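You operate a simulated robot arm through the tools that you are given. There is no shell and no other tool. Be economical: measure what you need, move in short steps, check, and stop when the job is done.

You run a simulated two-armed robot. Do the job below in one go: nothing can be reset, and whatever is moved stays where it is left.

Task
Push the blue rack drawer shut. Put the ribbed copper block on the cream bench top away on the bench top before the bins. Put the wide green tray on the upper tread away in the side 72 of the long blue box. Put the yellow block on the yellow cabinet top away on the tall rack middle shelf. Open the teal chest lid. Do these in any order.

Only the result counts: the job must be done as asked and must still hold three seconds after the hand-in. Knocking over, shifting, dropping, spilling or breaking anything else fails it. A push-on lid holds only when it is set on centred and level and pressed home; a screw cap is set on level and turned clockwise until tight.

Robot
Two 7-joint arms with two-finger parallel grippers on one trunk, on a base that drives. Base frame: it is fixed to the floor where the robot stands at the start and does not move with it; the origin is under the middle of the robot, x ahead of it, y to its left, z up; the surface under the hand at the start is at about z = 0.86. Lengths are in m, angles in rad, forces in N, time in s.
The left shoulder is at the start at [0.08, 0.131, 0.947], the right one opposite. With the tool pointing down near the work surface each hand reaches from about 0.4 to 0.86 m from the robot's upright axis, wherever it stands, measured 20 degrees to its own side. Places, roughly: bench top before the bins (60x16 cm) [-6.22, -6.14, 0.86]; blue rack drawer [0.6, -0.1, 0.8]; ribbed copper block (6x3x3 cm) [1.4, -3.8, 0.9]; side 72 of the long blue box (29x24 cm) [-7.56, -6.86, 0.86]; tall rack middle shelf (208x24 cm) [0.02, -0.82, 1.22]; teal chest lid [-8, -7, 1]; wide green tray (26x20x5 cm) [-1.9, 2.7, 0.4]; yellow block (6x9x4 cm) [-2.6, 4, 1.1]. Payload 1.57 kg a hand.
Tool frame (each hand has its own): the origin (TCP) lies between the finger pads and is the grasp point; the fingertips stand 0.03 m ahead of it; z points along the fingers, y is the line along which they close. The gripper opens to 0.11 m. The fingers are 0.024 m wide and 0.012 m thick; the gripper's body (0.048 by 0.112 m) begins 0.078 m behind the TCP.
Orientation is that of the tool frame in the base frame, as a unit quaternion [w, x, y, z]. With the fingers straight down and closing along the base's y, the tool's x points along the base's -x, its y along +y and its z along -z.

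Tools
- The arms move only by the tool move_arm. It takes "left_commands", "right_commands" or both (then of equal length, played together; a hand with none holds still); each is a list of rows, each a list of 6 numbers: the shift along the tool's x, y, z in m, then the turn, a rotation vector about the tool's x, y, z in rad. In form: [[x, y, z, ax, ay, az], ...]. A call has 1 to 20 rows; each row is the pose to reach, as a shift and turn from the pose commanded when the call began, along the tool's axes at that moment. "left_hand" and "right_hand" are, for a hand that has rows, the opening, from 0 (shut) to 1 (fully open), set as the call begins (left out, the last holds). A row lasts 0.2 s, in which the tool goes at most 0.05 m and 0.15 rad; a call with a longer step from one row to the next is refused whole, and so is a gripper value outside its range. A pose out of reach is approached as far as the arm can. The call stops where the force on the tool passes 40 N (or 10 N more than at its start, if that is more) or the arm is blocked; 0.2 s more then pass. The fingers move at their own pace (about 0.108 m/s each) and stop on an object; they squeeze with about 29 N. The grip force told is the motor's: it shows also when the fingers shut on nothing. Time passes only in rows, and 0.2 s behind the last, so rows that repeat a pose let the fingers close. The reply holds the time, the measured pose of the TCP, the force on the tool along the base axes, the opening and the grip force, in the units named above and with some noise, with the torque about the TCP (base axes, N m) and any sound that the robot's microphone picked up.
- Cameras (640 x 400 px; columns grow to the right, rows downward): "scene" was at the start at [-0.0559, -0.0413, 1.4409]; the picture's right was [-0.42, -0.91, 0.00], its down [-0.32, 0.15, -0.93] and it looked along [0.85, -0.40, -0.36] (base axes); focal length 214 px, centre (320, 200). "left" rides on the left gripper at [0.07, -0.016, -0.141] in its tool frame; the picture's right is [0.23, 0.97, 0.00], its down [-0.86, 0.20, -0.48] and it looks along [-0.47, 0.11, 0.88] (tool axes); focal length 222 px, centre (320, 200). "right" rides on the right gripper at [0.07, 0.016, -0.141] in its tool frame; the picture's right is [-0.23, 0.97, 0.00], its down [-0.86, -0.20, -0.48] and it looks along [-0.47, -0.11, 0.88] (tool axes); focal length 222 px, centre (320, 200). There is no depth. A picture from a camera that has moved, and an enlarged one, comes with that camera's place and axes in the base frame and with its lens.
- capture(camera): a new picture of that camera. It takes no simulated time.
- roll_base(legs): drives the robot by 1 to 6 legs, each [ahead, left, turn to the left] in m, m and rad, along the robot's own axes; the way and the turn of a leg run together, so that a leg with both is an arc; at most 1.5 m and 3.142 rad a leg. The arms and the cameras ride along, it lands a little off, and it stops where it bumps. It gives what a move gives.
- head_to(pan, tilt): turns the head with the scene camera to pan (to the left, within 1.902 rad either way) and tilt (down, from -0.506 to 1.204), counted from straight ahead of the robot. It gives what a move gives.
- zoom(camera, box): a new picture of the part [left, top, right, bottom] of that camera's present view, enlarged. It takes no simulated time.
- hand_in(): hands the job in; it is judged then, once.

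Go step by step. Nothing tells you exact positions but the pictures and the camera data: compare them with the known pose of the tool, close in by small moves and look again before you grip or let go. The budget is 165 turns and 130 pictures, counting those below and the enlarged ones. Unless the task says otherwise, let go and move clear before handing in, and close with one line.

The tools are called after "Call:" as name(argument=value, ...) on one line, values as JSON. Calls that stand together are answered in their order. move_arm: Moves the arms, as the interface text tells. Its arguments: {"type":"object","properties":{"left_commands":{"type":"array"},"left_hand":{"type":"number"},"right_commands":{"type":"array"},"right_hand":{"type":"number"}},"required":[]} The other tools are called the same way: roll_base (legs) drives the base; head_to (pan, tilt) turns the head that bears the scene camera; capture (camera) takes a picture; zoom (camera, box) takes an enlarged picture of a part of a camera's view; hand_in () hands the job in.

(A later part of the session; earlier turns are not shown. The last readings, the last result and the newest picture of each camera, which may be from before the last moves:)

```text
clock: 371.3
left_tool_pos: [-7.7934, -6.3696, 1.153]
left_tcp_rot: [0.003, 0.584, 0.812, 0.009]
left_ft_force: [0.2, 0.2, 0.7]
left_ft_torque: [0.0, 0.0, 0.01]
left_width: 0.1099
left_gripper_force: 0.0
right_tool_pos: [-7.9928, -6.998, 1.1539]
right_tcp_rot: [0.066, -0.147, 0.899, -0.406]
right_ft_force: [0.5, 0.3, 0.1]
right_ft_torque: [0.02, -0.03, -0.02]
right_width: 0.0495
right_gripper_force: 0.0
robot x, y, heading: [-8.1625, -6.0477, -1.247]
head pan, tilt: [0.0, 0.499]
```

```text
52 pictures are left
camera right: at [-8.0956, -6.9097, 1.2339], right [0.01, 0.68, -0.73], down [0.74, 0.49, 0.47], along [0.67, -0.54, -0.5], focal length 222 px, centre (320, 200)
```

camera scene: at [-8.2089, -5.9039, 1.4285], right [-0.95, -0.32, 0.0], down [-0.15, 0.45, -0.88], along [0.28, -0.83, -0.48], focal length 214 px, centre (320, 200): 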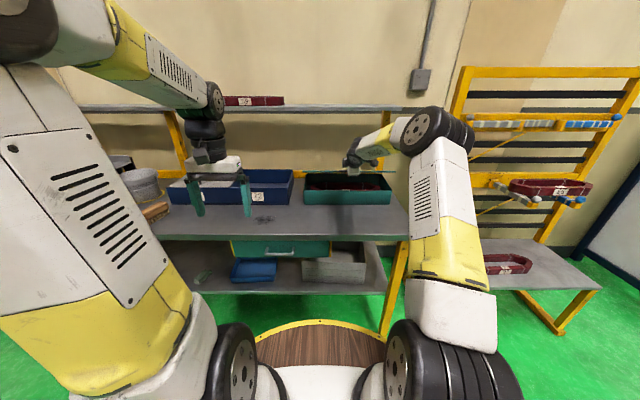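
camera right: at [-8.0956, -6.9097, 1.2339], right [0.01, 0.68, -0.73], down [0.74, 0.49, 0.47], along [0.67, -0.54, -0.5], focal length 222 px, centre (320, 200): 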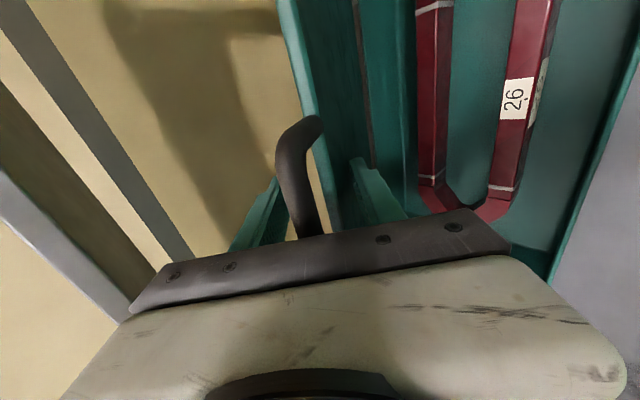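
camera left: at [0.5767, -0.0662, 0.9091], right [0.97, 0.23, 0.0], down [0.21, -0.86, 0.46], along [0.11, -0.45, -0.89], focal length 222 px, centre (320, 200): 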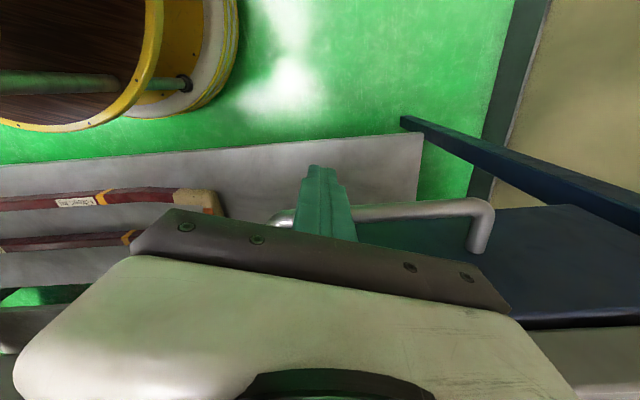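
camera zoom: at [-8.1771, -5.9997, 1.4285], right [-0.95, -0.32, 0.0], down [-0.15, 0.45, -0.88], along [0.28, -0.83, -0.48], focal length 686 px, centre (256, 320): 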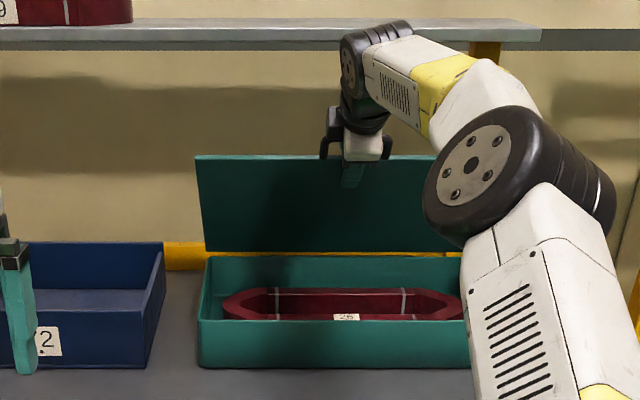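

The lid is at about 56° and holds by itself. I'll slide the hand back-up along its own axis and drive forward again.

Call:
move_arm(right_commands=[[0, 0, -0.03, 0, 0, 0], [0, 0, -0.06, 0, 0, 0]])

Call:
roll_base(legs=[[0.1, 0, 0]])

Call:
zoom(camera="scene", box=[240, 80, 440, 205])

Call:
capture(camera="right")

```text
clock: 371.9
left_tool_pos: [-7.7936, -6.3696, 1.1537]
left_tcp_rot: [0.002, 0.584, 0.812, 0.009]
left_ft_force: [0.5, 0.3, -0.7]
left_ft_torque: [-0.01, 0.06, 0.04]
left_width: 0.1097
left_gripper_force: 0.1
right_tool_pos: [-8.0073, -6.9536, 1.1928]
right_tcp_rot: [0.067, -0.146, 0.9, -0.405]
right_ft_force: [0.3, -0.5, -0.6]
right_ft_torque: [0.0, 0.0, 0.05]
right_width: 0.0496
right_gripper_force: 0.0
robot x, y, heading: [-8.1615, -6.0472, -1.251]
head pan, tilt: [0.0, 0.499]
```

```text
clock: 373.1
left_tool_pos: [-7.7633, -6.4633, 1.1545]
left_tcp_rot: [0.003, 0.583, 0.813, 0.009]
left_ft_force: [0.3, 0.5, 0.1]
left_ft_torque: [-0.03, -0.01, 0.0]
left_width: 0.1099
left_gripper_force: 0.0
right_tool_pos: [-7.9761, -7.0489, 1.1945]
right_tcp_rot: [0.065, -0.146, 0.9, -0.405]
right_ft_force: [-6.0, 16.9, 8.1]
right_ft_torque: [3.54, 0.64, -0.1]
right_width: 0.0505
right_gripper_force: 45.1
robot x, y, heading: [-8.13, -6.1401, -1.252]
head pan, tilt: [0.0, 0.499]
```

```text
3.20 times, centred on (340, 142) of scene
camera zoom: at [-8.1459, -6.0936, 1.4285], right [-0.95, -0.31, 0.0], down [-0.15, 0.45, -0.88], along [0.28, -0.83, -0.48], focal length 686 px, centre (256, 384)
```

zoom: 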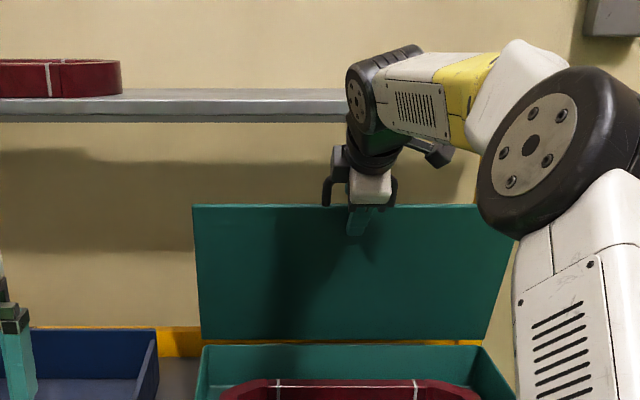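

```text
50 pictures are left
camera right: at [-8.0793, -6.9597, 1.2739], right [0.01, 0.69, -0.73], down [0.74, 0.48, 0.47], along [0.67, -0.54, -0.5], focal length 222 px, centre (320, 200)
```

right: 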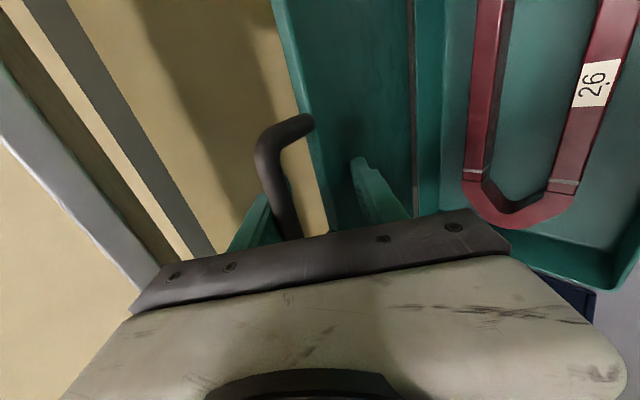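

The lid is at about 71°. I'll open the fingers, withdraw, and then push on the lid's inner face with closed fingers to take it past upright.

Call:
move_arm(right_commands=[[0, 0, 0, 0, 0, 0], [0, 0, -0.02, 0, 0, 0], [0, 0, -0.05, 0, 0, 0], [0, 0, -0.09, 0, 0, 0]], right_hand=0.7)

Call:
capture(camera="scene")

```text
clock: 374.1
left_tool_pos: [-7.7617, -6.4661, 1.1538]
left_tcp_rot: [0.003, 0.583, 0.812, 0.009]
left_ft_force: [-0.5, -1.1, 0.3]
left_ft_torque: [0.02, 0.01, 0.0]
left_width: 0.1101
left_gripper_force: 0.0
right_tool_pos: [-7.9966, -6.9859, 1.2521]
right_tcp_rot: [0.067, -0.146, 0.901, -0.404]
right_ft_force: [0.8, -1.1, -0.3]
right_ft_torque: [-0.01, 0.03, 0.01]
right_width: 0.077
right_gripper_force: 0.0
robot x, y, heading: [-8.1331, -6.1431, -1.249]
head pan, tilt: [0.0, 0.499]
```

```text
49 pictures are left
camera scene: at [-8.1454, -6.0951, 1.4285], right [-0.95, -0.31, 0.0], down [-0.15, 0.45, -0.88], along [0.28, -0.83, -0.48], focal length 214 px, centre (320, 200)
```

scene: 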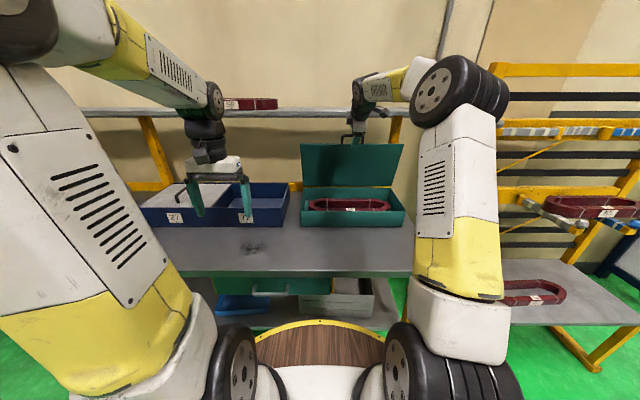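

Call:
move_arm(right_commands=[[0, 0.02, -0.022, 0, 0, 0], [0, 0.04, -0.045, 0, 0, 0], [0, 0.068, -0.02, 0, 0, 0], [0, 0.095, 0.004, 0, 0, 0], [0, 0.122, 0.028, 0, 0, 0], [0, 0.122, 0.028, 0, 0, 0], [0, 0.1, 0.052, 0, 0, 0], [0, 0.079, 0.076, 0, 0, 0], [0, 0.058, 0.1, 0, 0, 0], [0, 0.037, 0.124, 0, 0, 0], [0, 0.016, 0.148, 0, 0, 0]], right_hand=0)

Call:
capture(camera="scene")

```text
clock: 376.5
left_tool_pos: [-7.7624, -6.464, 1.1525]
left_tcp_rot: [0.002, 0.584, 0.812, 0.009]
left_ft_force: [0.2, -0.5, 0.7]
left_ft_torque: [-0.02, 0.01, 0.0]
left_width: 0.1099
left_gripper_force: 0.0
right_tool_pos: [-7.9659, -7.079, 1.1409]
right_tcp_rot: [0.066, -0.146, 0.901, -0.404]
right_ft_force: [0.2, -0.2, -0.4]
right_ft_torque: [0.01, 0.04, -0.02]
right_width: 0.0
right_gripper_force: 21.4
robot x, y, heading: [-8.1295, -6.1413, -1.251]
head pan, tilt: [0.0, 0.499]
```

```text
48 pictures are left
camera scene: at [-8.1457, -6.0944, 1.4285], right [-0.95, -0.31, 0.0], down [-0.15, 0.45, -0.88], along [0.28, -0.83, -0.48], focal length 214 px, centre (320, 200)
```

scene: 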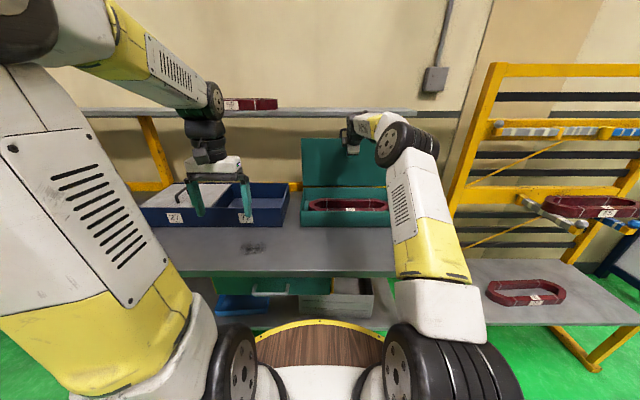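

The lid is about upright; one more small push.

Call:
roll_base(legs=[[0.06, 0, 0]])

Call:
zoom(camera="scene", box=[240, 80, 440, 205])

```text
clock: 377.5
left_tool_pos: [-7.746, -6.514, 1.1538]
left_tcp_rot: [0.002, 0.584, 0.811, 0.009]
left_ft_force: [-0.9, -0.1, -0.6]
left_ft_torque: [0.05, -0.02, 0.03]
left_width: 0.1102
left_gripper_force: 0.0
right_tool_pos: [-7.9502, -7.1253, 1.1413]
right_tcp_rot: [0.065, -0.145, 0.904, -0.398]
right_ft_force: [-4.5, 10.8, 2.4]
right_ft_torque: [0.07, 0.03, -0.03]
right_width: 0.0003
right_gripper_force: 21.7
robot x, y, heading: [-8.1126, -6.1898, -1.249]
head pan, tilt: [0.0, 0.499]
stopped in leg 1: the force on the tool passed its limit at 76 N (the readings are from after the stop); the commanded pose is now the measured one
```

```text
3.20 times, centred on (340, 142) of scene
camera zoom: at [-8.1292, -6.1439, 1.4285], right [-0.95, -0.31, 0.0], down [-0.15, 0.45, -0.88], along [0.28, -0.83, -0.48], focal length 686 px, centre (256, 384)
```

zoom: 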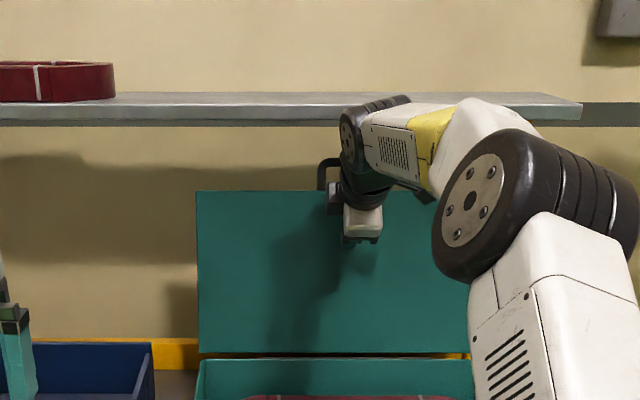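

The lid has reached its stop. I'll back off, check that it stays, and fold the right hand back.

Call:
roll_base(legs=[[-0.5, 0, 0]])

Call:
move_arm(right_commands=[[0, 0.026, -0.03, -0.085, 0, 0], [0, 0.053, -0.06, -0.17, 0, 0], [0, 0.08, -0.09, -0.255, 0, 0], [0, 0.106, -0.12, -0.34, 0, 0], [0, 0.132, -0.15, -0.425, 0, 0], [0, 0.159, -0.18, -0.51, 0, 0], [0, 0.185, -0.21, -0.595, 0, 0], [0, 0.212, -0.24, -0.68, 0, 0], [0, 0.238, -0.27, -0.76, 0, 0], [0, 0.265, -0.3, -0.84, 0, 0]])

Call:
capture(camera="scene")

```text
clock: 380.5
left_tool_pos: [-7.9037, -6.0362, 1.1523]
left_tcp_rot: [0.003, 0.584, 0.812, 0.01]
left_ft_force: [0.8, -0.1, 0.5]
left_ft_torque: [0.0, -0.01, 0.01]
left_width: 0.1101
left_gripper_force: 0.2
right_tool_pos: [-8.1061, -6.6481, 1.1407]
right_tcp_rot: [0.066, -0.146, 0.904, -0.397]
right_ft_force: [-0.3, -0.2, -0.5]
right_ft_torque: [0.0, 0.01, 0.01]
right_width: 0.0002
right_gripper_force: 20.7
robot x, y, heading: [-8.2713, -5.7093, -1.247]
head pan, tilt: [0.0, 0.499]
```

```text
clock: 382.7
left_tool_pos: [-7.9032, -6.0363, 1.1532]
left_tcp_rot: [0.002, 0.584, 0.812, 0.009]
left_ft_force: [-0.4, -0.6, -0.4]
left_ft_torque: [0.02, 0.0, 0.03]
left_width: 0.1104
left_gripper_force: 0.1
right_tool_pos: [-8.2344, -6.2683, 1.1487]
right_tcp_rot: [-0.001, -0.16, 0.987, 0.008]
right_ft_force: [0.6, -0.2, -0.3]
right_ft_torque: [0.0, -0.01, -0.02]
right_width: 0.0
right_gripper_force: 21.3
robot x, y, heading: [-8.2685, -5.7105, -1.245]
head pan, tilt: [0.0, 0.499]
```

```text
46 pictures are left
camera scene: at [-8.2875, -5.6669, 1.4285], right [-0.95, -0.32, 0.0], down [-0.15, 0.45, -0.88], along [0.28, -0.83, -0.48], focal length 214 px, centre (320, 200)
```

scene: 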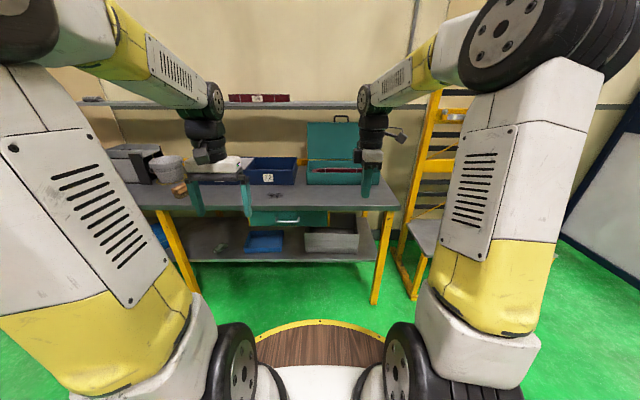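

The chest lid stays open. Now I'll fold the right hand and drive back to fetch the green tray.

Call:
move_arm(right_commands=[[0.01, 0, 0, 0, 0, 0.143], [0.02, 0, 0, 0, 0, 0.286], [0.03, 0.01, 0, 0, 0, 0.429], [0.04, 0.02, 0, 0, 0, 0.571], [0.05, 0.03, 0, 0, 0, 0.714], [0.06, 0.04, 0, 0, 0, 0.857], [0.07, 0.05, 0, 0, 0, 1.0], [0.08, 0.06, 0, 0, 0, 1.143], [0.09, 0.07, 0, 0, 0, 1.285], [0.1, 0.08, 0, 0, 0, 1.428], [0.11, 0.09, 0, 0, 0, 1.571]], right_hand=1)

Call:
roll_base(legs=[[0, 0, 1.57], [1.5, 0, 0], [1.5, 0, 0], [0.38, 0, 0], [0, 0, 1.57]])

```text
clock: 385.1
left_tool_pos: [-7.9037, -6.0369, 1.1529]
left_tcp_rot: [0.002, 0.583, 0.812, 0.009]
left_ft_force: [0.5, -0.1, 0.0]
left_ft_torque: [-0.03, 0.0, 0.02]
left_width: 0.1101
left_gripper_force: 0.0
right_tool_pos: [-8.3636, -6.2175, 1.1476]
right_tcp_rot: [-0.004, 0.586, 0.81, 0.004]
right_ft_force: [-0.4, -0.4, -0.2]
right_ft_torque: [0.03, 0.01, -0.02]
right_width: 0.1102
right_gripper_force: 0.0
robot x, y, heading: [-8.2717, -5.7113, -1.249]
head pan, tilt: [0.0, 0.499]
```

```text
clock: 409.2
left_tool_pos: [-5.4115, -4.3646, 1.1511]
left_tcp_rot: [0.009, 0.807, -0.59, -0.002]
left_ft_force: [0.0, -0.1, 0.2]
left_ft_torque: [-0.01, 0.0, 0.03]
left_width: 0.1101
left_gripper_force: 0.1
right_tool_pos: [-4.9462, -4.1909, 1.1489]
right_tcp_rot: [0.004, 0.805, -0.593, 0.005]
right_ft_force: [0.7, -0.1, -0.2]
right_ft_torque: [0.05, 0.0, -0.04]
right_width: 0.1101
right_gripper_force: 0.1
robot x, y, heading: [-5.0485, -4.6938, 1.87]
head pan, tilt: [0.0, 0.499]
```

Call:
roll_base(legs=[[0, 0, 0.023], [1.5, 0, 0], [1.5, 0, 0], [0.3, 0, 0], [0, 0, -1.57]])

Call:
head_to(pan=0, tilt=0.3)

Call:
capture(camera="scene")

```text
clock: 429.4
left_tool_pos: [-5.7987, -1.2032, 1.1533]
left_tcp_rot: [-0.005, -0.165, 0.986, 0.008]
left_ft_force: [0.6, -0.3, -0.1]
left_ft_torque: [0.02, -0.01, -0.03]
left_width: 0.11
left_gripper_force: 0.1
right_tool_pos: [-5.6134, -1.6621, 1.1486]
right_tcp_rot: [-0.006, -0.164, 0.986, 0.001]
right_ft_force: [0.2, -1.4, -0.1]
right_ft_torque: [0.0, 0.01, 0.0]
right_width: 0.11
right_gripper_force: 0.0
robot x, y, heading: [-6.1214, -1.5746, 0.327]
head pan, tilt: [0.0, 0.499]
```

```text
clock: 430.1
left_tool_pos: [-5.7987, -1.204, 1.1528]
left_tcp_rot: [-0.004, -0.166, 0.986, 0.008]
left_ft_force: [0.0, 0.6, 0.5]
left_ft_torque: [-0.03, 0.0, 0.0]
left_width: 0.1101
left_gripper_force: 0.1
right_tool_pos: [-5.6118, -1.6625, 1.1479]
right_tcp_rot: [-0.006, -0.164, 0.986, 0.0]
right_ft_force: [0.1, -0.6, 0.4]
right_ft_torque: [0.02, -0.01, 0.0]
right_width: 0.11
right_gripper_force: 0.1
robot x, y, heading: [-6.1177, -1.5746, 0.324]
head pan, tilt: [0.0, 0.3]
```

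```text
45 pictures are left
camera scene: at [-6.1642, -1.592, 1.4469], right [0.32, -0.95, 0.0], down [-0.28, -0.1, -0.95], along [0.9, 0.31, -0.3], focal length 214 px, centre (320, 200)
```

scene: 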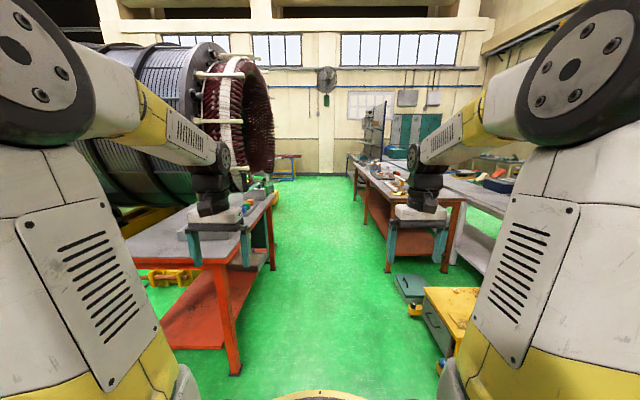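

Call:
roll_base(legs=[[0, -0.1, 0], [1.5, 0, 0], [1.5, 0, 0], [1.5, 0, 0], [1.4, 0, 0], [0, 0, 1.57]])

Call:
head_to(pan=0.15, tilt=0.4)

Call:
capture(camera="scene")

```text
clock: 462.8
left_tool_pos: [-0.8618, 0.5035, 1.1524]
left_tcp_rot: [0.01, 0.813, -0.583, -0.002]
left_ft_force: [-0.5, 0.8, -0.3]
left_ft_torque: [0.02, 0.01, -0.02]
left_width: 0.1099
left_gripper_force: 0.1
right_tool_pos: [-0.3994, 0.686, 1.1488]
right_tcp_rot: [0.005, 0.811, -0.585, 0.004]
right_ft_force: [0.4, -0.1, 0.4]
right_ft_torque: [-0.01, -0.01, -0.03]
right_width: 0.11
right_gripper_force: 0.1
robot x, y, heading: [-0.4921, 0.1781, 1.893]
head pan, tilt: [0.0, 0.3]
```

```text
clock: 463.4
left_tool_pos: [-0.8615, 0.5034, 1.1526]
left_tcp_rot: [0.009, 0.812, -0.584, -0.002]
left_ft_force: [-0.2, 0.6, -0.1]
left_ft_torque: [0.03, 0.01, -0.04]
left_width: 0.1101
left_gripper_force: 0.0
right_tool_pos: [-0.4, 0.6848, 1.1484]
right_tcp_rot: [0.004, 0.811, -0.584, 0.004]
right_ft_force: [-0.1, -0.2, 0.0]
right_ft_torque: [0.04, 0.01, -0.01]
right_width: 0.11
right_gripper_force: 0.0
robot x, y, heading: [-0.4915, 0.1793, 1.894]
head pan, tilt: [0.15, 0.4]
```

```text
44 pictures are left
camera scene: at [-0.4909, 0.1268, 1.4377], right [0.89, 0.45, 0.0], down [0.18, -0.35, -0.92], along [-0.42, 0.82, -0.39], focal length 214 px, centre (320, 200)
```

scene: 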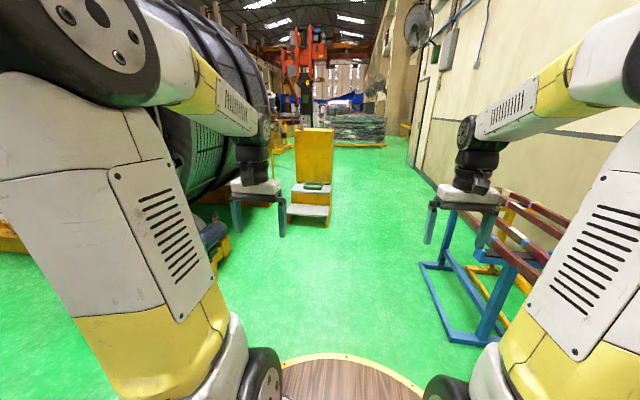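

Call:
roll_base(legs=[[1.2, -0.1, 0], [1.3, -0.1, 0], [0.3, 0, 0], [0, 0, 1.57]])

Call:
head_to(pan=0, tilt=0.85)

Call:
capture(camera="scene")

Call:
capture(camera="right")

```text
clock: 481.2
left_tool_pos: [-1.5132, 2.5425, 1.1524]
left_tcp_rot: [0.008, 0.987, 0.16, 0.005]
left_ft_force: [-0.3, 0.1, 0.1]
left_ft_torque: [-0.01, -0.02, 0.0]
left_width: 0.1101
left_gripper_force: 0.1
right_tool_pos: [-1.6914, 3.0047, 1.1489]
right_tcp_rot: [-0.001, 0.988, 0.156, 0.007]
right_ft_force: [0.4, 0.3, -0.2]
right_ft_torque: [0.02, 0.01, 0.02]
right_width: 0.1102
right_gripper_force: 0.2
robot x, y, heading: [-1.1842, 2.9095, -2.829]
head pan, tilt: [0.15, 0.4]
```

```text
clock: 482.1
left_tool_pos: [-1.5129, 2.5429, 1.1523]
left_tcp_rot: [0.007, 0.987, 0.159, 0.004]
left_ft_force: [-0.7, 0.3, -0.3]
left_ft_torque: [0.01, 0.07, 0.02]
left_width: 0.1099
left_gripper_force: 0.0
right_tool_pos: [-1.6923, 3.0051, 1.1498]
right_tcp_rot: [0.0, 0.988, 0.157, 0.006]
right_ft_force: [-1.1, 0.1, 0.3]
right_ft_torque: [0.02, 0.01, 0.01]
right_width: 0.1101
right_gripper_force: 0.1
robot x, y, heading: [-1.1858, 2.9073, -2.829]
head pan, tilt: [0.0, 0.85]
```

```text
43 pictures are left
camera scene: at [-1.127, 2.9264, 1.3986], right [-0.31, 0.95, 0.0], down [0.71, 0.23, -0.66], along [-0.63, -0.2, -0.75], focal length 214 px, centre (320, 200)
```

scene: 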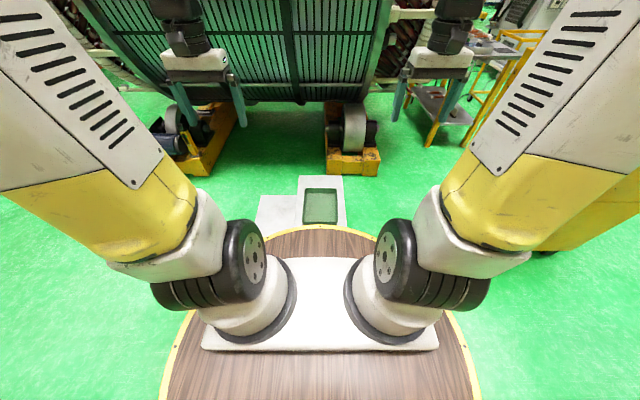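

```text
42 pictures are left
camera right: at [-1.6223, 3.0103, 1.2897], right [0.09, -1.0, 0.0], down [-0.88, -0.08, 0.47], along [-0.47, -0.04, -0.88], focal length 222 px, centre (320, 200)
```

right: 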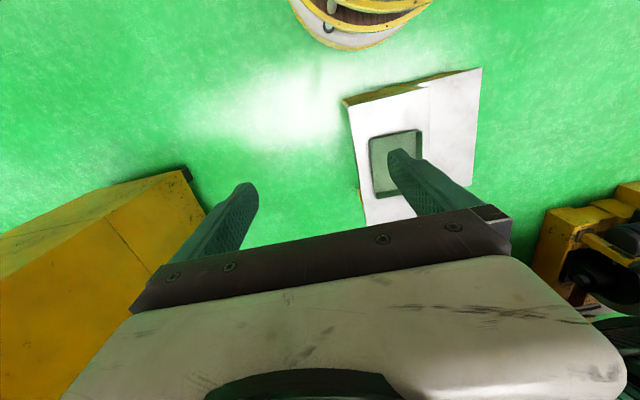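

Call:
zoom(camera="scene", box=[240, 165, 400, 265])

```text
4.00 times, centred on (320, 215) of scene
camera zoom: at [-1.127, 2.9264, 1.3986], right [-0.31, 0.95, 0.0], down [0.71, 0.23, -0.66], along [-0.63, -0.2, -0.75], focal length 858 px, centre (320, 140)
```

zoom: 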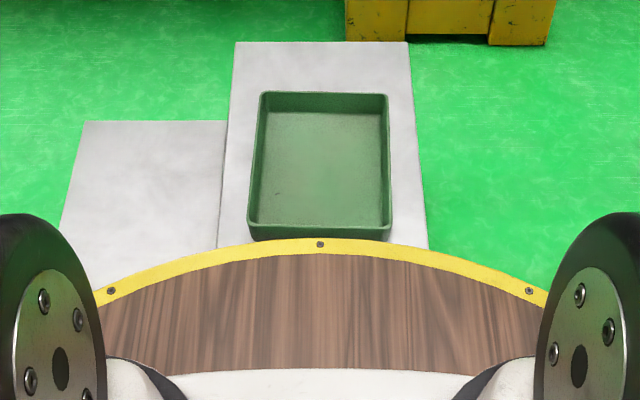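

The tray lies straight ahead: rim at fwd 0.65–0.91 m, 20 cm across. I'll bring the open right hand above its right wall and look.

Call:
move_arm(right_commands=[[-0.034, 0.016, 0.03, 0, 0, 0], [-0.068, 0.032, 0.06, 0, 0, 0], [-0.102, 0.048, 0.09, 0, 0, 0], [-0.136, 0.064, 0.12, 0, 0, 0], [-0.17, 0.08, 0.15, 0, 0, 0], [-0.204, 0.096, 0.18, 0, 0, 0], [-0.238, 0.112, 0.21, 0, 0, 0], [-0.272, 0.128, 0.24, 0, 0, 0], [-0.306, 0.144, 0.27, 0, 0, 0], [-0.306, 0.144, 0.315, 0, 0, 0], [-0.306, 0.144, 0.36, 0, 0, 0], [-0.306, 0.144, 0.405, 0, 0, 0], [-0.306, 0.144, 0.45, 0, 0, 0], [-0.306, 0.144, 0.495, 0, 0, 0], [-0.306, 0.144, 0.54, 0, 0, 0], [-0.306, 0.144, 0.58, 0, 0, 0]], right_hand=1)

Call:
capture(camera="right")

Call:
capture(camera="scene")

```text
clock: 485.5
left_tool_pos: [-1.5123, 2.542, 1.1535]
left_tcp_rot: [0.008, 0.987, 0.158, 0.006]
left_ft_force: [-0.9, 0.0, -0.1]
left_ft_torque: [-0.02, 0.02, 0.03]
left_width: 0.1099
left_gripper_force: 0.2
right_tool_pos: [-1.9323, 2.7766, 0.5642]
right_tcp_rot: [-0.001, 0.988, 0.156, 0.005]
right_ft_force: [-0.5, 0.7, 1.0]
right_ft_torque: [0.02, 0.04, -0.02]
right_width: 0.1101
right_gripper_force: 0.0
robot x, y, heading: [-1.1854, 2.9076, -2.826]
head pan, tilt: [0.0, 0.85]
```

```text
40 pictures are left
camera right: at [-1.8627, 2.7813, 0.7055], right [0.08, -1.0, 0.0], down [-0.88, -0.08, 0.47], along [-0.47, -0.04, -0.88], focal length 222 px, centre (320, 200)
```

right: 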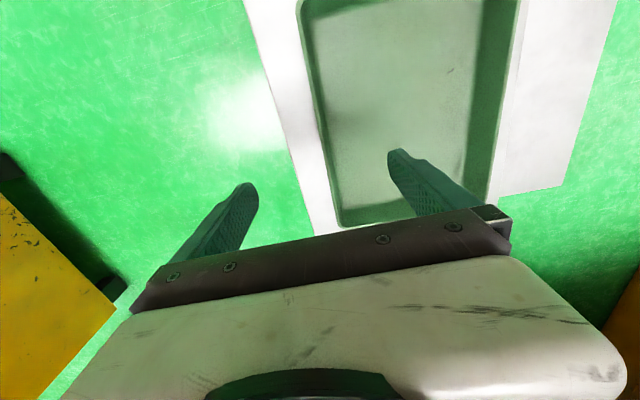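

```text
39 pictures are left
camera scene: at [-1.1268, 2.9264, 1.3985], right [-0.31, 0.95, 0.0], down [0.71, 0.23, -0.66], along [-0.63, -0.2, -0.75], focal length 214 px, centre (320, 200)
```

scene: 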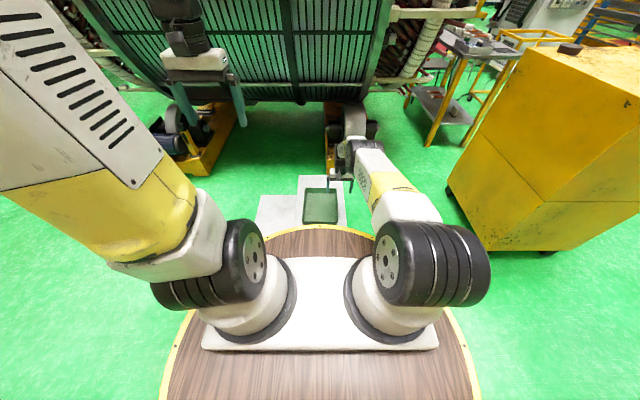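

The open hand is right over the middle of the tray's right wall. Lowering it and gripping the wall, then a 3 cm test lift.

Call:
move_arm(right_commands=[[0, 0.002, 0.03, 0, 0, 0.02], [0, 0.004, 0.06, 0, 0, 0.043], [0, 0.004, 0.09, 0, 0, 0.043], [0, 0.004, 0.12, 0, 0, 0.043], [0, 0.004, 0.14, 0, 0, 0.043], [0, 0.004, 0.15, 0, 0, 0.043], [0, 0.004, 0.157, 0, 0, 0.043]], right_hand=0.6)

Call:
capture(camera="right")

```text
clock: 487.1
left_tool_pos: [-1.514, 2.5423, 1.1532]
left_tcp_rot: [0.009, 0.987, 0.16, 0.005]
left_ft_force: [-1.2, 0.4, -0.3]
left_ft_torque: [0.01, 0.0, 0.01]
left_width: 0.1098
left_gripper_force: 0.1
right_tool_pos: [-1.8824, 2.789, 0.45]
right_tcp_rot: [0.0, 0.991, 0.135, 0.006]
right_ft_force: [0.1, 0.2, 0.8]
right_ft_torque: [0.02, 0.01, 0.0]
right_width: 0.066
right_gripper_force: 0.1
right hand out of reach, approached as far as the arm can: row 1, 2, 3, 4, 5, 6, 7
robot x, y, heading: [-1.1827, 2.9064, -2.828]
head pan, tilt: [0.0, 0.85]
```

```text
38 pictures are left
camera right: at [-1.8135, 2.7923, 0.592], right [0.04, -1.0, 0.0], down [-0.88, -0.04, 0.47], along [-0.47, -0.02, -0.88], focal length 222 px, centre (320, 200)
```

right: 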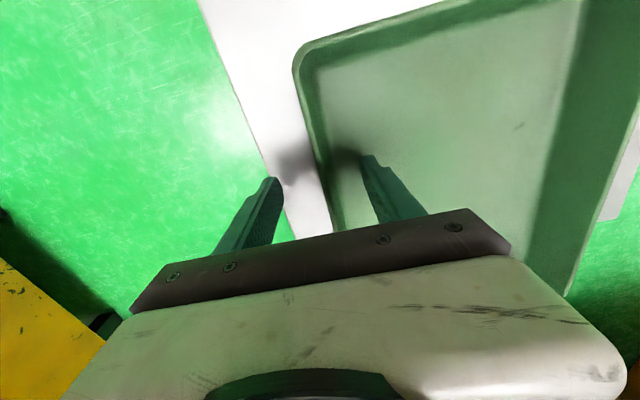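

At this depth the arm is a bit short. I'll move the base 5 cm closer and pitch the hand forward a little.

Call:
roll_base(legs=[[0.05, 0, 0]])

Call:
move_arm(right_commands=[[0, 0, -0.02, 0, -0.1, 0], [-0.01, 0, -0.02, 0, -0.2, 0], [-0.02, 0, -0.01, 0, -0.3, 0], [-0.02, 0, 0.0, 0, -0.35, 0], [-0.02, 0, 0.015, 0, -0.35, 0], [-0.02, 0, 0.03, 0, -0.35, 0], [-0.02, 0, 0.04, 0, -0.35, 0]])

Call:
capture(camera="right")

```text
clock: 488.0
left_tool_pos: [-1.56, 2.5274, 1.1531]
left_tcp_rot: [0.008, 0.987, 0.159, 0.004]
left_ft_force: [0.4, -0.8, 0.4]
left_ft_torque: [-0.02, 0.07, 0.06]
left_width: 0.1103
left_gripper_force: 0.1
right_tool_pos: [-1.9302, 2.7734, 0.451]
right_tcp_rot: [0.0, 0.991, 0.135, 0.006]
right_ft_force: [0.1, -0.4, 0.5]
right_ft_torque: [0.01, 0.02, -0.01]
right_width: 0.0659
right_gripper_force: 0.1
robot x, y, heading: [-1.2312, 2.8919, -2.821]
head pan, tilt: [0.0, 0.85]
```

```text
clock: 489.3
left_tool_pos: [-1.56, 2.5279, 1.1522]
left_tcp_rot: [0.008, 0.987, 0.158, 0.005]
left_ft_force: [0.4, -1.1, 0.6]
left_ft_torque: [0.0, 0.07, 0.0]
left_width: 0.11
left_gripper_force: 0.0
right_tool_pos: [-1.9572, 2.7643, 0.4382]
right_tcp_rot: [0.026, 0.975, 0.134, -0.173]
right_ft_force: [-1.1, 0.0, 8.5]
right_ft_torque: [-0.26, -0.07, 0.05]
right_width: 0.0652
right_gripper_force: 0.1
robot x, y, heading: [-1.2365, 2.8963, -2.828]
head pan, tilt: [0.0, 0.85]
stopped in row 6 (right hand): the force on the tool passed its limit at 60 N (the readings are from after the stop); the commanded pose is now the measured one
```

```text
37 pictures are left
camera right: at [-1.8428, 2.7803, 0.5453], right [0.06, -0.99, 0.08], down [-0.67, 0.02, 0.74], along [-0.74, -0.1, -0.66], focal length 222 px, centre (320, 200)
```

right: 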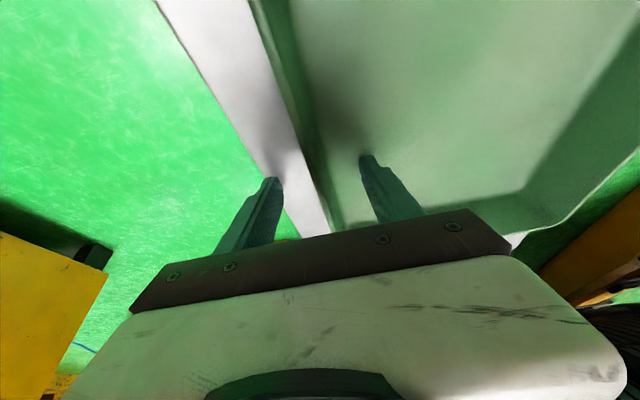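

Fingertips touched at z≈0.405, so the rim is near 0.45 and the wall is between the fingers. I'll shift back 3 cm to the wall's middle, close and test-lift.

Call:
move_arm(right_commands=[[-0.002, 0, -0.006, 0, 0, 0], [0.012, 0, -0.011, 0, 0, 0], [0.026, 0, -0.016, 0, 0, 0]])

Call:
move_arm(right_commands=[[0, 0, 0, 0, 0, 0], [0, 0, 0, 0, 0, 0], [0, 0, 0, 0, 0, 0], [0, 0, 0, 0, 0, 0]], right_hand=0)

Call:
move_arm(right_commands=[[-0.0035, 0, -0.0094, 0, 0, 0], [-0.007, 0, -0.019, 0, 0, 0], [-0.0105, 0, -0.028, 0, 0, 0]])

Call:
capture(camera="right")

Call:
zoom(camera="scene", box=[240, 145, 400, 245])

```text
clock: 490.1
left_tool_pos: [-1.5597, 2.5273, 1.1522]
left_tcp_rot: [0.008, 0.987, 0.158, 0.005]
left_ft_force: [0.0, 0.5, -0.3]
left_ft_torque: [-0.01, 0.0, 0.0]
left_width: 0.1099
left_gripper_force: 0.0
right_tool_pos: [-1.9258, 2.7743, 0.4428]
right_tcp_rot: [0.024, 0.976, 0.133, -0.172]
right_ft_force: [0.2, 0.3, 0.4]
right_ft_torque: [-0.02, -0.01, 0.01]
right_width: 0.0658
right_gripper_force: 0.0
robot x, y, heading: [-1.2315, 2.8922, -2.826]
head pan, tilt: [0.0, 0.85]
```

```text
clock: 491.1
left_tool_pos: [-1.5589, 2.5266, 1.154]
left_tcp_rot: [0.007, 0.987, 0.159, 0.005]
left_ft_force: [0.1, -0.3, -0.8]
left_ft_torque: [-0.03, -0.01, -0.02]
left_width: 0.1102
left_gripper_force: 0.1
right_tool_pos: [-1.9259, 2.7745, 0.4424]
right_tcp_rot: [0.026, 0.975, 0.134, -0.173]
right_ft_force: [2.6, -1.7, 3.0]
right_ft_torque: [-0.96, -0.38, 0.34]
right_width: 0.0076
right_gripper_force: 26.7
robot x, y, heading: [-1.2319, 2.894, -2.827]
head pan, tilt: [0.0, 0.85]
```

```text
clock: 491.9
left_tool_pos: [-1.5607, 2.5271, 1.1529]
left_tcp_rot: [0.008, 0.987, 0.16, 0.005]
left_ft_force: [0.5, 0.6, 0.0]
left_ft_torque: [0.0, -0.01, 0.03]
left_width: 0.1102
left_gripper_force: 0.0
right_tool_pos: [-1.9254, 2.7742, 0.4732]
right_tcp_rot: [0.025, 0.976, 0.134, -0.173]
right_ft_force: [-0.5, -0.6, -3.5]
right_ft_torque: [0.29, 0.06, 0.0]
right_width: 0.0046
right_gripper_force: 25.1
robot x, y, heading: [-1.2303, 2.8939, -2.825]
head pan, tilt: [0.0, 0.85]
```

```text
36 pictures are left
camera right: at [-1.8127, 2.7884, 0.5801], right [0.06, -1.0, 0.08], down [-0.67, 0.02, 0.74], along [-0.74, -0.1, -0.67], focal length 222 px, centre (320, 200)
```

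right: 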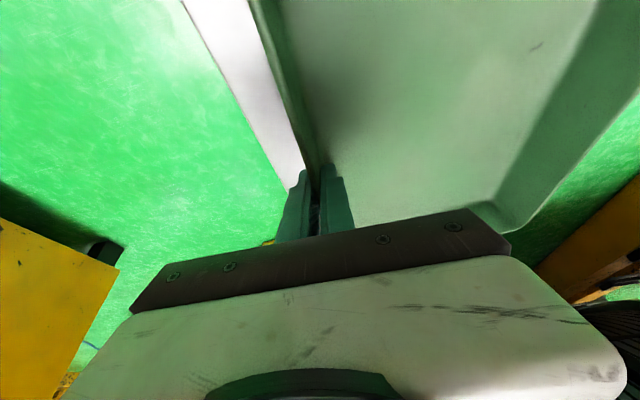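

```text
4.00 times, centred on (320, 195) of scene
camera zoom: at [-1.175, 2.9108, 1.3986], right [-0.31, 0.95, 0.0], down [0.71, 0.23, -0.66], along [-0.63, -0.2, -0.75], focal length 858 px, centre (320, 220)
```

zoom: 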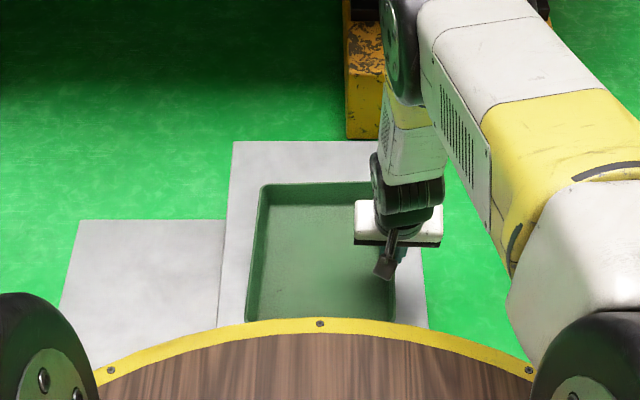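

The tray seems to weigh only about 3.5 N and holds. I'll lift it higher and check that it stays level.

Call:
move_arm(right_commands=[[-0.014, 0, -0.0376, 0, 0, 0], [-0.028, 0, -0.075, 0, 0, 0], [-0.042, 0, -0.113, 0, 0, 0], [-0.042, 0, -0.113, 0, 0, 0]])

Call:
zoom(camera="scene", box=[220, 120, 420, 245])

Call:
capture(camera="right")

```text
clock: 492.9
left_tool_pos: [-1.5598, 2.5269, 1.1523]
left_tcp_rot: [0.009, 0.987, 0.159, 0.005]
left_ft_force: [-0.5, 0.4, -0.5]
left_ft_torque: [-0.01, 0.0, 0.03]
left_width: 0.1101
left_gripper_force: 0.0
right_tool_pos: [-1.9268, 2.7737, 0.5938]
right_tcp_rot: [0.025, 0.976, 0.134, -0.172]
right_ft_force: [-0.6, -0.5, -3.5]
right_ft_torque: [0.29, 0.08, 0.0]
right_width: 0.0048
right_gripper_force: 25.5
robot x, y, heading: [-1.2323, 2.8956, -2.819]
head pan, tilt: [0.0, 0.85]
```

```text
3.20 times, centred on (320, 182) of scene
camera zoom: at [-1.1749, 2.9108, 1.3986], right [-0.31, 0.95, 0.0], down [0.71, 0.23, -0.66], along [-0.63, -0.2, -0.75], focal length 686 px, centre (320, 256)
```

zoom: 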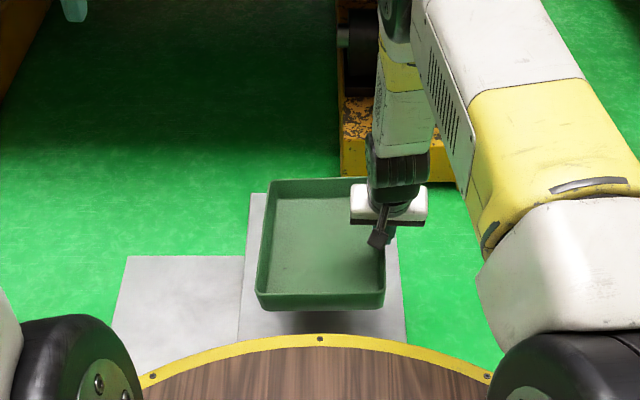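

```text
33 pictures are left
camera right: at [-1.813, 2.7887, 0.7004], right [0.06, -1.0, 0.08], down [-0.67, 0.02, 0.74], along [-0.74, -0.1, -0.67], focal length 222 px, centre (320, 200)
```

right: 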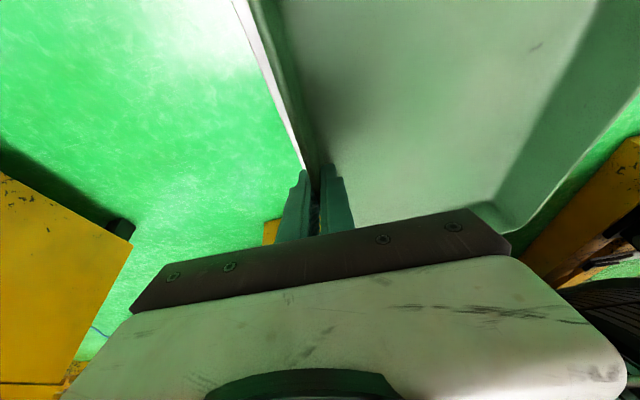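

The tray is held level. I'll raise it to carrying height and start back along the same route.

Call:
move_arm(right_commands=[[-0.0158, 0, -0.0432, 0, 0, 0], [-0.0316, 0, -0.0864, 0, 0, 0], [-0.0474, 0, -0.1296, 0, 0, 0], [-0.0632, 0, -0.1728, 0, 0, 0], [-0.079, 0, -0.216, 0, 0, 0], [-0.0948, 0, -0.2592, 0, 0, 0], [-0.1106, 0, -0.3024, 0, 0, 0], [-0.1264, 0, -0.3456, 0, 0, 0], [-0.1422, 0, -0.3888, 0, 0, 0], [-0.158, 0, -0.432, 0, 0, 0], [-0.174, 0, -0.475, 0, 0, 0]])

Call:
roll_base(legs=[[0, 1.35, 0.0], [0, 1.33, 0.0]])

Call:
head_to(pan=0, tilt=0.35)

Call:
capture(camera="scene")

```text
clock: 495.3
left_tool_pos: [-1.5601, 2.5269, 1.1536]
left_tcp_rot: [0.008, 0.987, 0.159, 0.004]
left_ft_force: [0.0, -0.1, 0.4]
left_ft_torque: [0.0, -0.02, 0.0]
left_width: 0.1099
left_gripper_force: 0.2
right_tool_pos: [-1.93, 2.7736, 1.0981]
right_tcp_rot: [0.026, 0.976, 0.133, -0.172]
right_ft_force: [0.3, -0.2, -4.6]
right_ft_torque: [0.3, 0.08, -0.03]
right_width: 0.0048
right_gripper_force: 25.6
robot x, y, heading: [-1.2312, 2.8946, -2.823]
head pan, tilt: [0.0, 0.85]
```

```text
clock: 508.4
left_tool_pos: [-0.7215, -0.0283, 1.1522]
left_tcp_rot: [0.007, 0.987, 0.163, 0.005]
left_ft_force: [0.3, 0.1, -0.2]
left_ft_torque: [-0.01, -0.01, -0.01]
left_width: 0.1102
left_gripper_force: 0.2
right_tool_pos: [-1.0915, 0.2148, 1.0978]
right_tcp_rot: [0.026, 0.975, 0.137, -0.172]
right_ft_force: [1.3, 0.0, -3.7]
right_ft_torque: [0.3, 0.1, -0.03]
right_width: 0.0049
right_gripper_force: 24.8
robot x, y, heading: [-0.3941, 0.3376, -2.821]
head pan, tilt: [0.0, 0.85]
```

```text
clock: 509.3
left_tool_pos: [-0.7206, -0.0296, 1.1532]
left_tcp_rot: [0.008, 0.987, 0.162, 0.005]
left_ft_force: [0.4, -0.4, -0.7]
left_ft_torque: [0.03, 0.0, -0.02]
left_width: 0.1099
left_gripper_force: 0.2
right_tool_pos: [-1.0912, 0.2143, 1.0992]
right_tcp_rot: [0.026, 0.975, 0.138, -0.172]
right_ft_force: [0.1, -0.2, -3.5]
right_ft_torque: [0.31, 0.07, -0.01]
right_width: 0.0048
right_gripper_force: 25.5
robot x, y, heading: [-0.3965, 0.3381, -2.822]
head pan, tilt: [0.0, 0.351]
```

```text
32 pictures are left
camera scene: at [-0.352, 0.3523, 1.4421], right [-0.32, 0.95, 0.0], down [0.33, 0.11, -0.94], along [-0.89, -0.3, -0.34], focal length 214 px, centre (320, 200)
```

scene: 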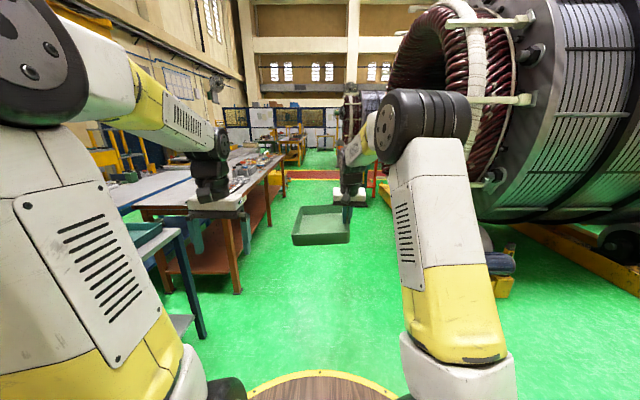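

Call:
roll_base(legs=[[1.5, 0, 0], [1.5, 0, 0], [1.5, 0, 0], [1.5, 0, 0], [0, 0, 1.57]])

```text
clock: 541.7
left_tool_pos: [-5.72, -1.8813, 1.1522]
left_tcp_rot: [0.002, 0.578, 0.816, 0.009]
left_ft_force: [-0.6, 0.2, -1.1]
left_ft_torque: [0.01, 0.04, 0.01]
left_width: 0.1102
left_gripper_force: 0.2
right_tool_pos: [-5.9591, -2.2538, 1.0987]
right_tcp_rot: [0.14, 0.587, 0.791, -0.103]
right_ft_force: [0.5, 1.0, -3.5]
right_ft_torque: [-0.1, 0.29, -0.04]
right_width: 0.0049
right_gripper_force: 25.4
robot x, y, heading: [-6.0938, -1.5595, -1.237]
head pan, tilt: [0.0, 0.351]
```

Call:
roll_base(legs=[[1.5, 0, -0.011], [1.5, 0, 0], [0.2, 0, 0], [0, 0, -1.57], [1.5, 0, 0], [1.47, 0, 0]])

Call:
roll_base(legs=[[0, 0, 1.565]])

Call:
head_to(pan=0, tilt=0.45)

Call:
capture(camera="scene")

```text
clock: 575.0
left_tool_pos: [-8.2023, -5.85, 1.153]
left_tcp_rot: [0.008, 0.988, 0.154, 0.005]
left_ft_force: [-0.5, -1.0, 1.2]
left_ft_torque: [-0.02, -0.05, -0.01]
left_width: 0.1102
left_gripper_force: 0.0
right_tool_pos: [-8.5698, -5.5991, 1.0986]
right_tcp_rot: [0.023, 0.976, 0.13, -0.172]
right_ft_force: [0.2, 0.3, -3.1]
right_ft_torque: [0.27, 0.09, 0.02]
right_width: 0.0048
right_gripper_force: 25.5
robot x, y, heading: [-7.8732, -5.4863, -2.831]
head pan, tilt: [0.0, 0.351]
```

```text
clock: 579.2
left_tool_pos: [-7.509, -5.8173, 1.1524]
left_tcp_rot: [0.002, 0.59, 0.808, 0.009]
left_ft_force: [0.6, -0.6, -0.5]
left_ft_torque: [-0.02, -0.03, 0.0]
left_width: 0.1101
left_gripper_force: 0.0
right_tool_pos: [-7.7599, -6.1846, 1.0996]
right_tcp_rot: [0.138, 0.599, 0.782, -0.105]
right_ft_force: [-0.6, 0.6, -3.4]
right_ft_torque: [-0.06, 0.3, 0.01]
right_width: 0.0048
right_gripper_force: 25.6
robot x, y, heading: [-7.8756, -5.4892, -1.267]
head pan, tilt: [0.0, 0.351]
```

```text
clock: 579.9
left_tool_pos: [-7.5092, -5.8178, 1.1529]
left_tcp_rot: [0.003, 0.59, 0.807, 0.009]
left_ft_force: [-0.3, 0.2, -0.4]
left_ft_torque: [-0.01, 0.03, -0.01]
left_width: 0.1103
left_gripper_force: 0.1
right_tool_pos: [-7.7596, -6.1844, 1.0995]
right_tcp_rot: [0.138, 0.6, 0.781, -0.106]
right_ft_force: [-0.3, 0.6, -2.9]
right_ft_torque: [-0.03, 0.29, 0.01]
right_width: 0.0049
right_gripper_force: 24.8
robot x, y, heading: [-7.8721, -5.4872, -1.266]
head pan, tilt: [0.0, 0.45]
```

```text
31 pictures are left
camera scene: at [-7.8866, -5.4429, 1.433], right [-0.95, -0.3, 0.0], down [-0.13, 0.41, -0.9], along [0.27, -0.86, -0.44], focal length 214 px, centre (320, 200)
```

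scene: 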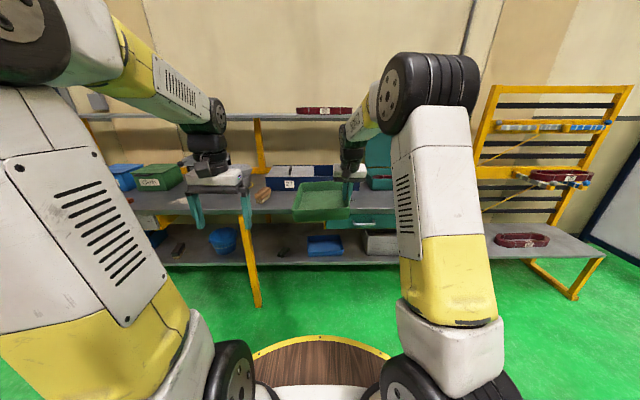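

Now I'll turn the wrist so the tray extends forward from the hand, 26 cm side across.

Call:
move_arm(right_commands=[[0, 0, 0, 0.049, 0, 0.1341], [0, 0, 0, 0.098, 0, 0.2682], [0, 0, 0, 0.147, 0, 0.4023], [0, 0, 0, 0.196, 0, 0.5364], [0, 0, 0, 0.245, 0, 0.6705], [0, 0, 0, 0.294, 0, 0.8046], [0, 0, 0, 0.343, 0, 0.9387], [0, 0, 0, 0.392, 0, 1.0728], [0, 0, 0, 0.441, 0, 1.2069], [0, 0, 0, 0.49, 0, 1.341], [0, 0, 0, 0.539, 0, 1.475]])

Call:
capture(camera="scene")

```text
clock: 582.3
left_tool_pos: [-7.5088, -5.818, 1.1528]
left_tcp_rot: [0.002, 0.59, 0.808, 0.009]
left_ft_force: [0.9, 0.5, 0.2]
left_ft_torque: [0.02, 0.02, 0.0]
left_width: 0.1102
left_gripper_force: 0.1
right_tool_pos: [-7.7598, -6.1834, 1.0983]
right_tcp_rot: [0.021, 0.976, 0.128, -0.173]
right_ft_force: [-0.3, 0.5, -2.8]
right_ft_torque: [0.27, 0.07, 0.01]
right_width: 0.0047
right_gripper_force: 24.6
robot x, y, heading: [-7.8721, -5.486, -1.265]
head pan, tilt: [0.0, 0.45]
```

```text
30 pictures are left
camera scene: at [-7.8866, -5.4427, 1.433], right [-0.95, -0.3, 0.0], down [-0.13, 0.42, -0.9], along [0.27, -0.86, -0.44], focal length 214 px, centre (320, 200)
```

scene: 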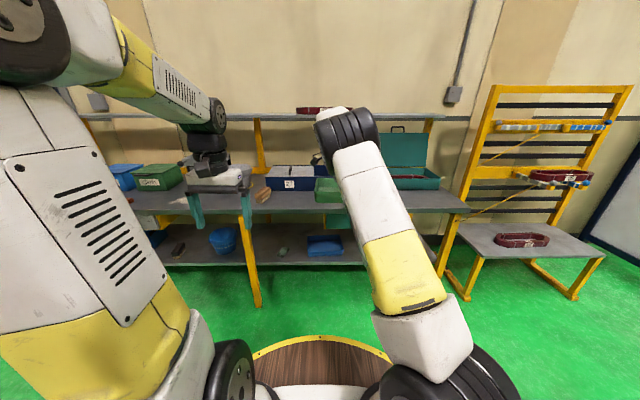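

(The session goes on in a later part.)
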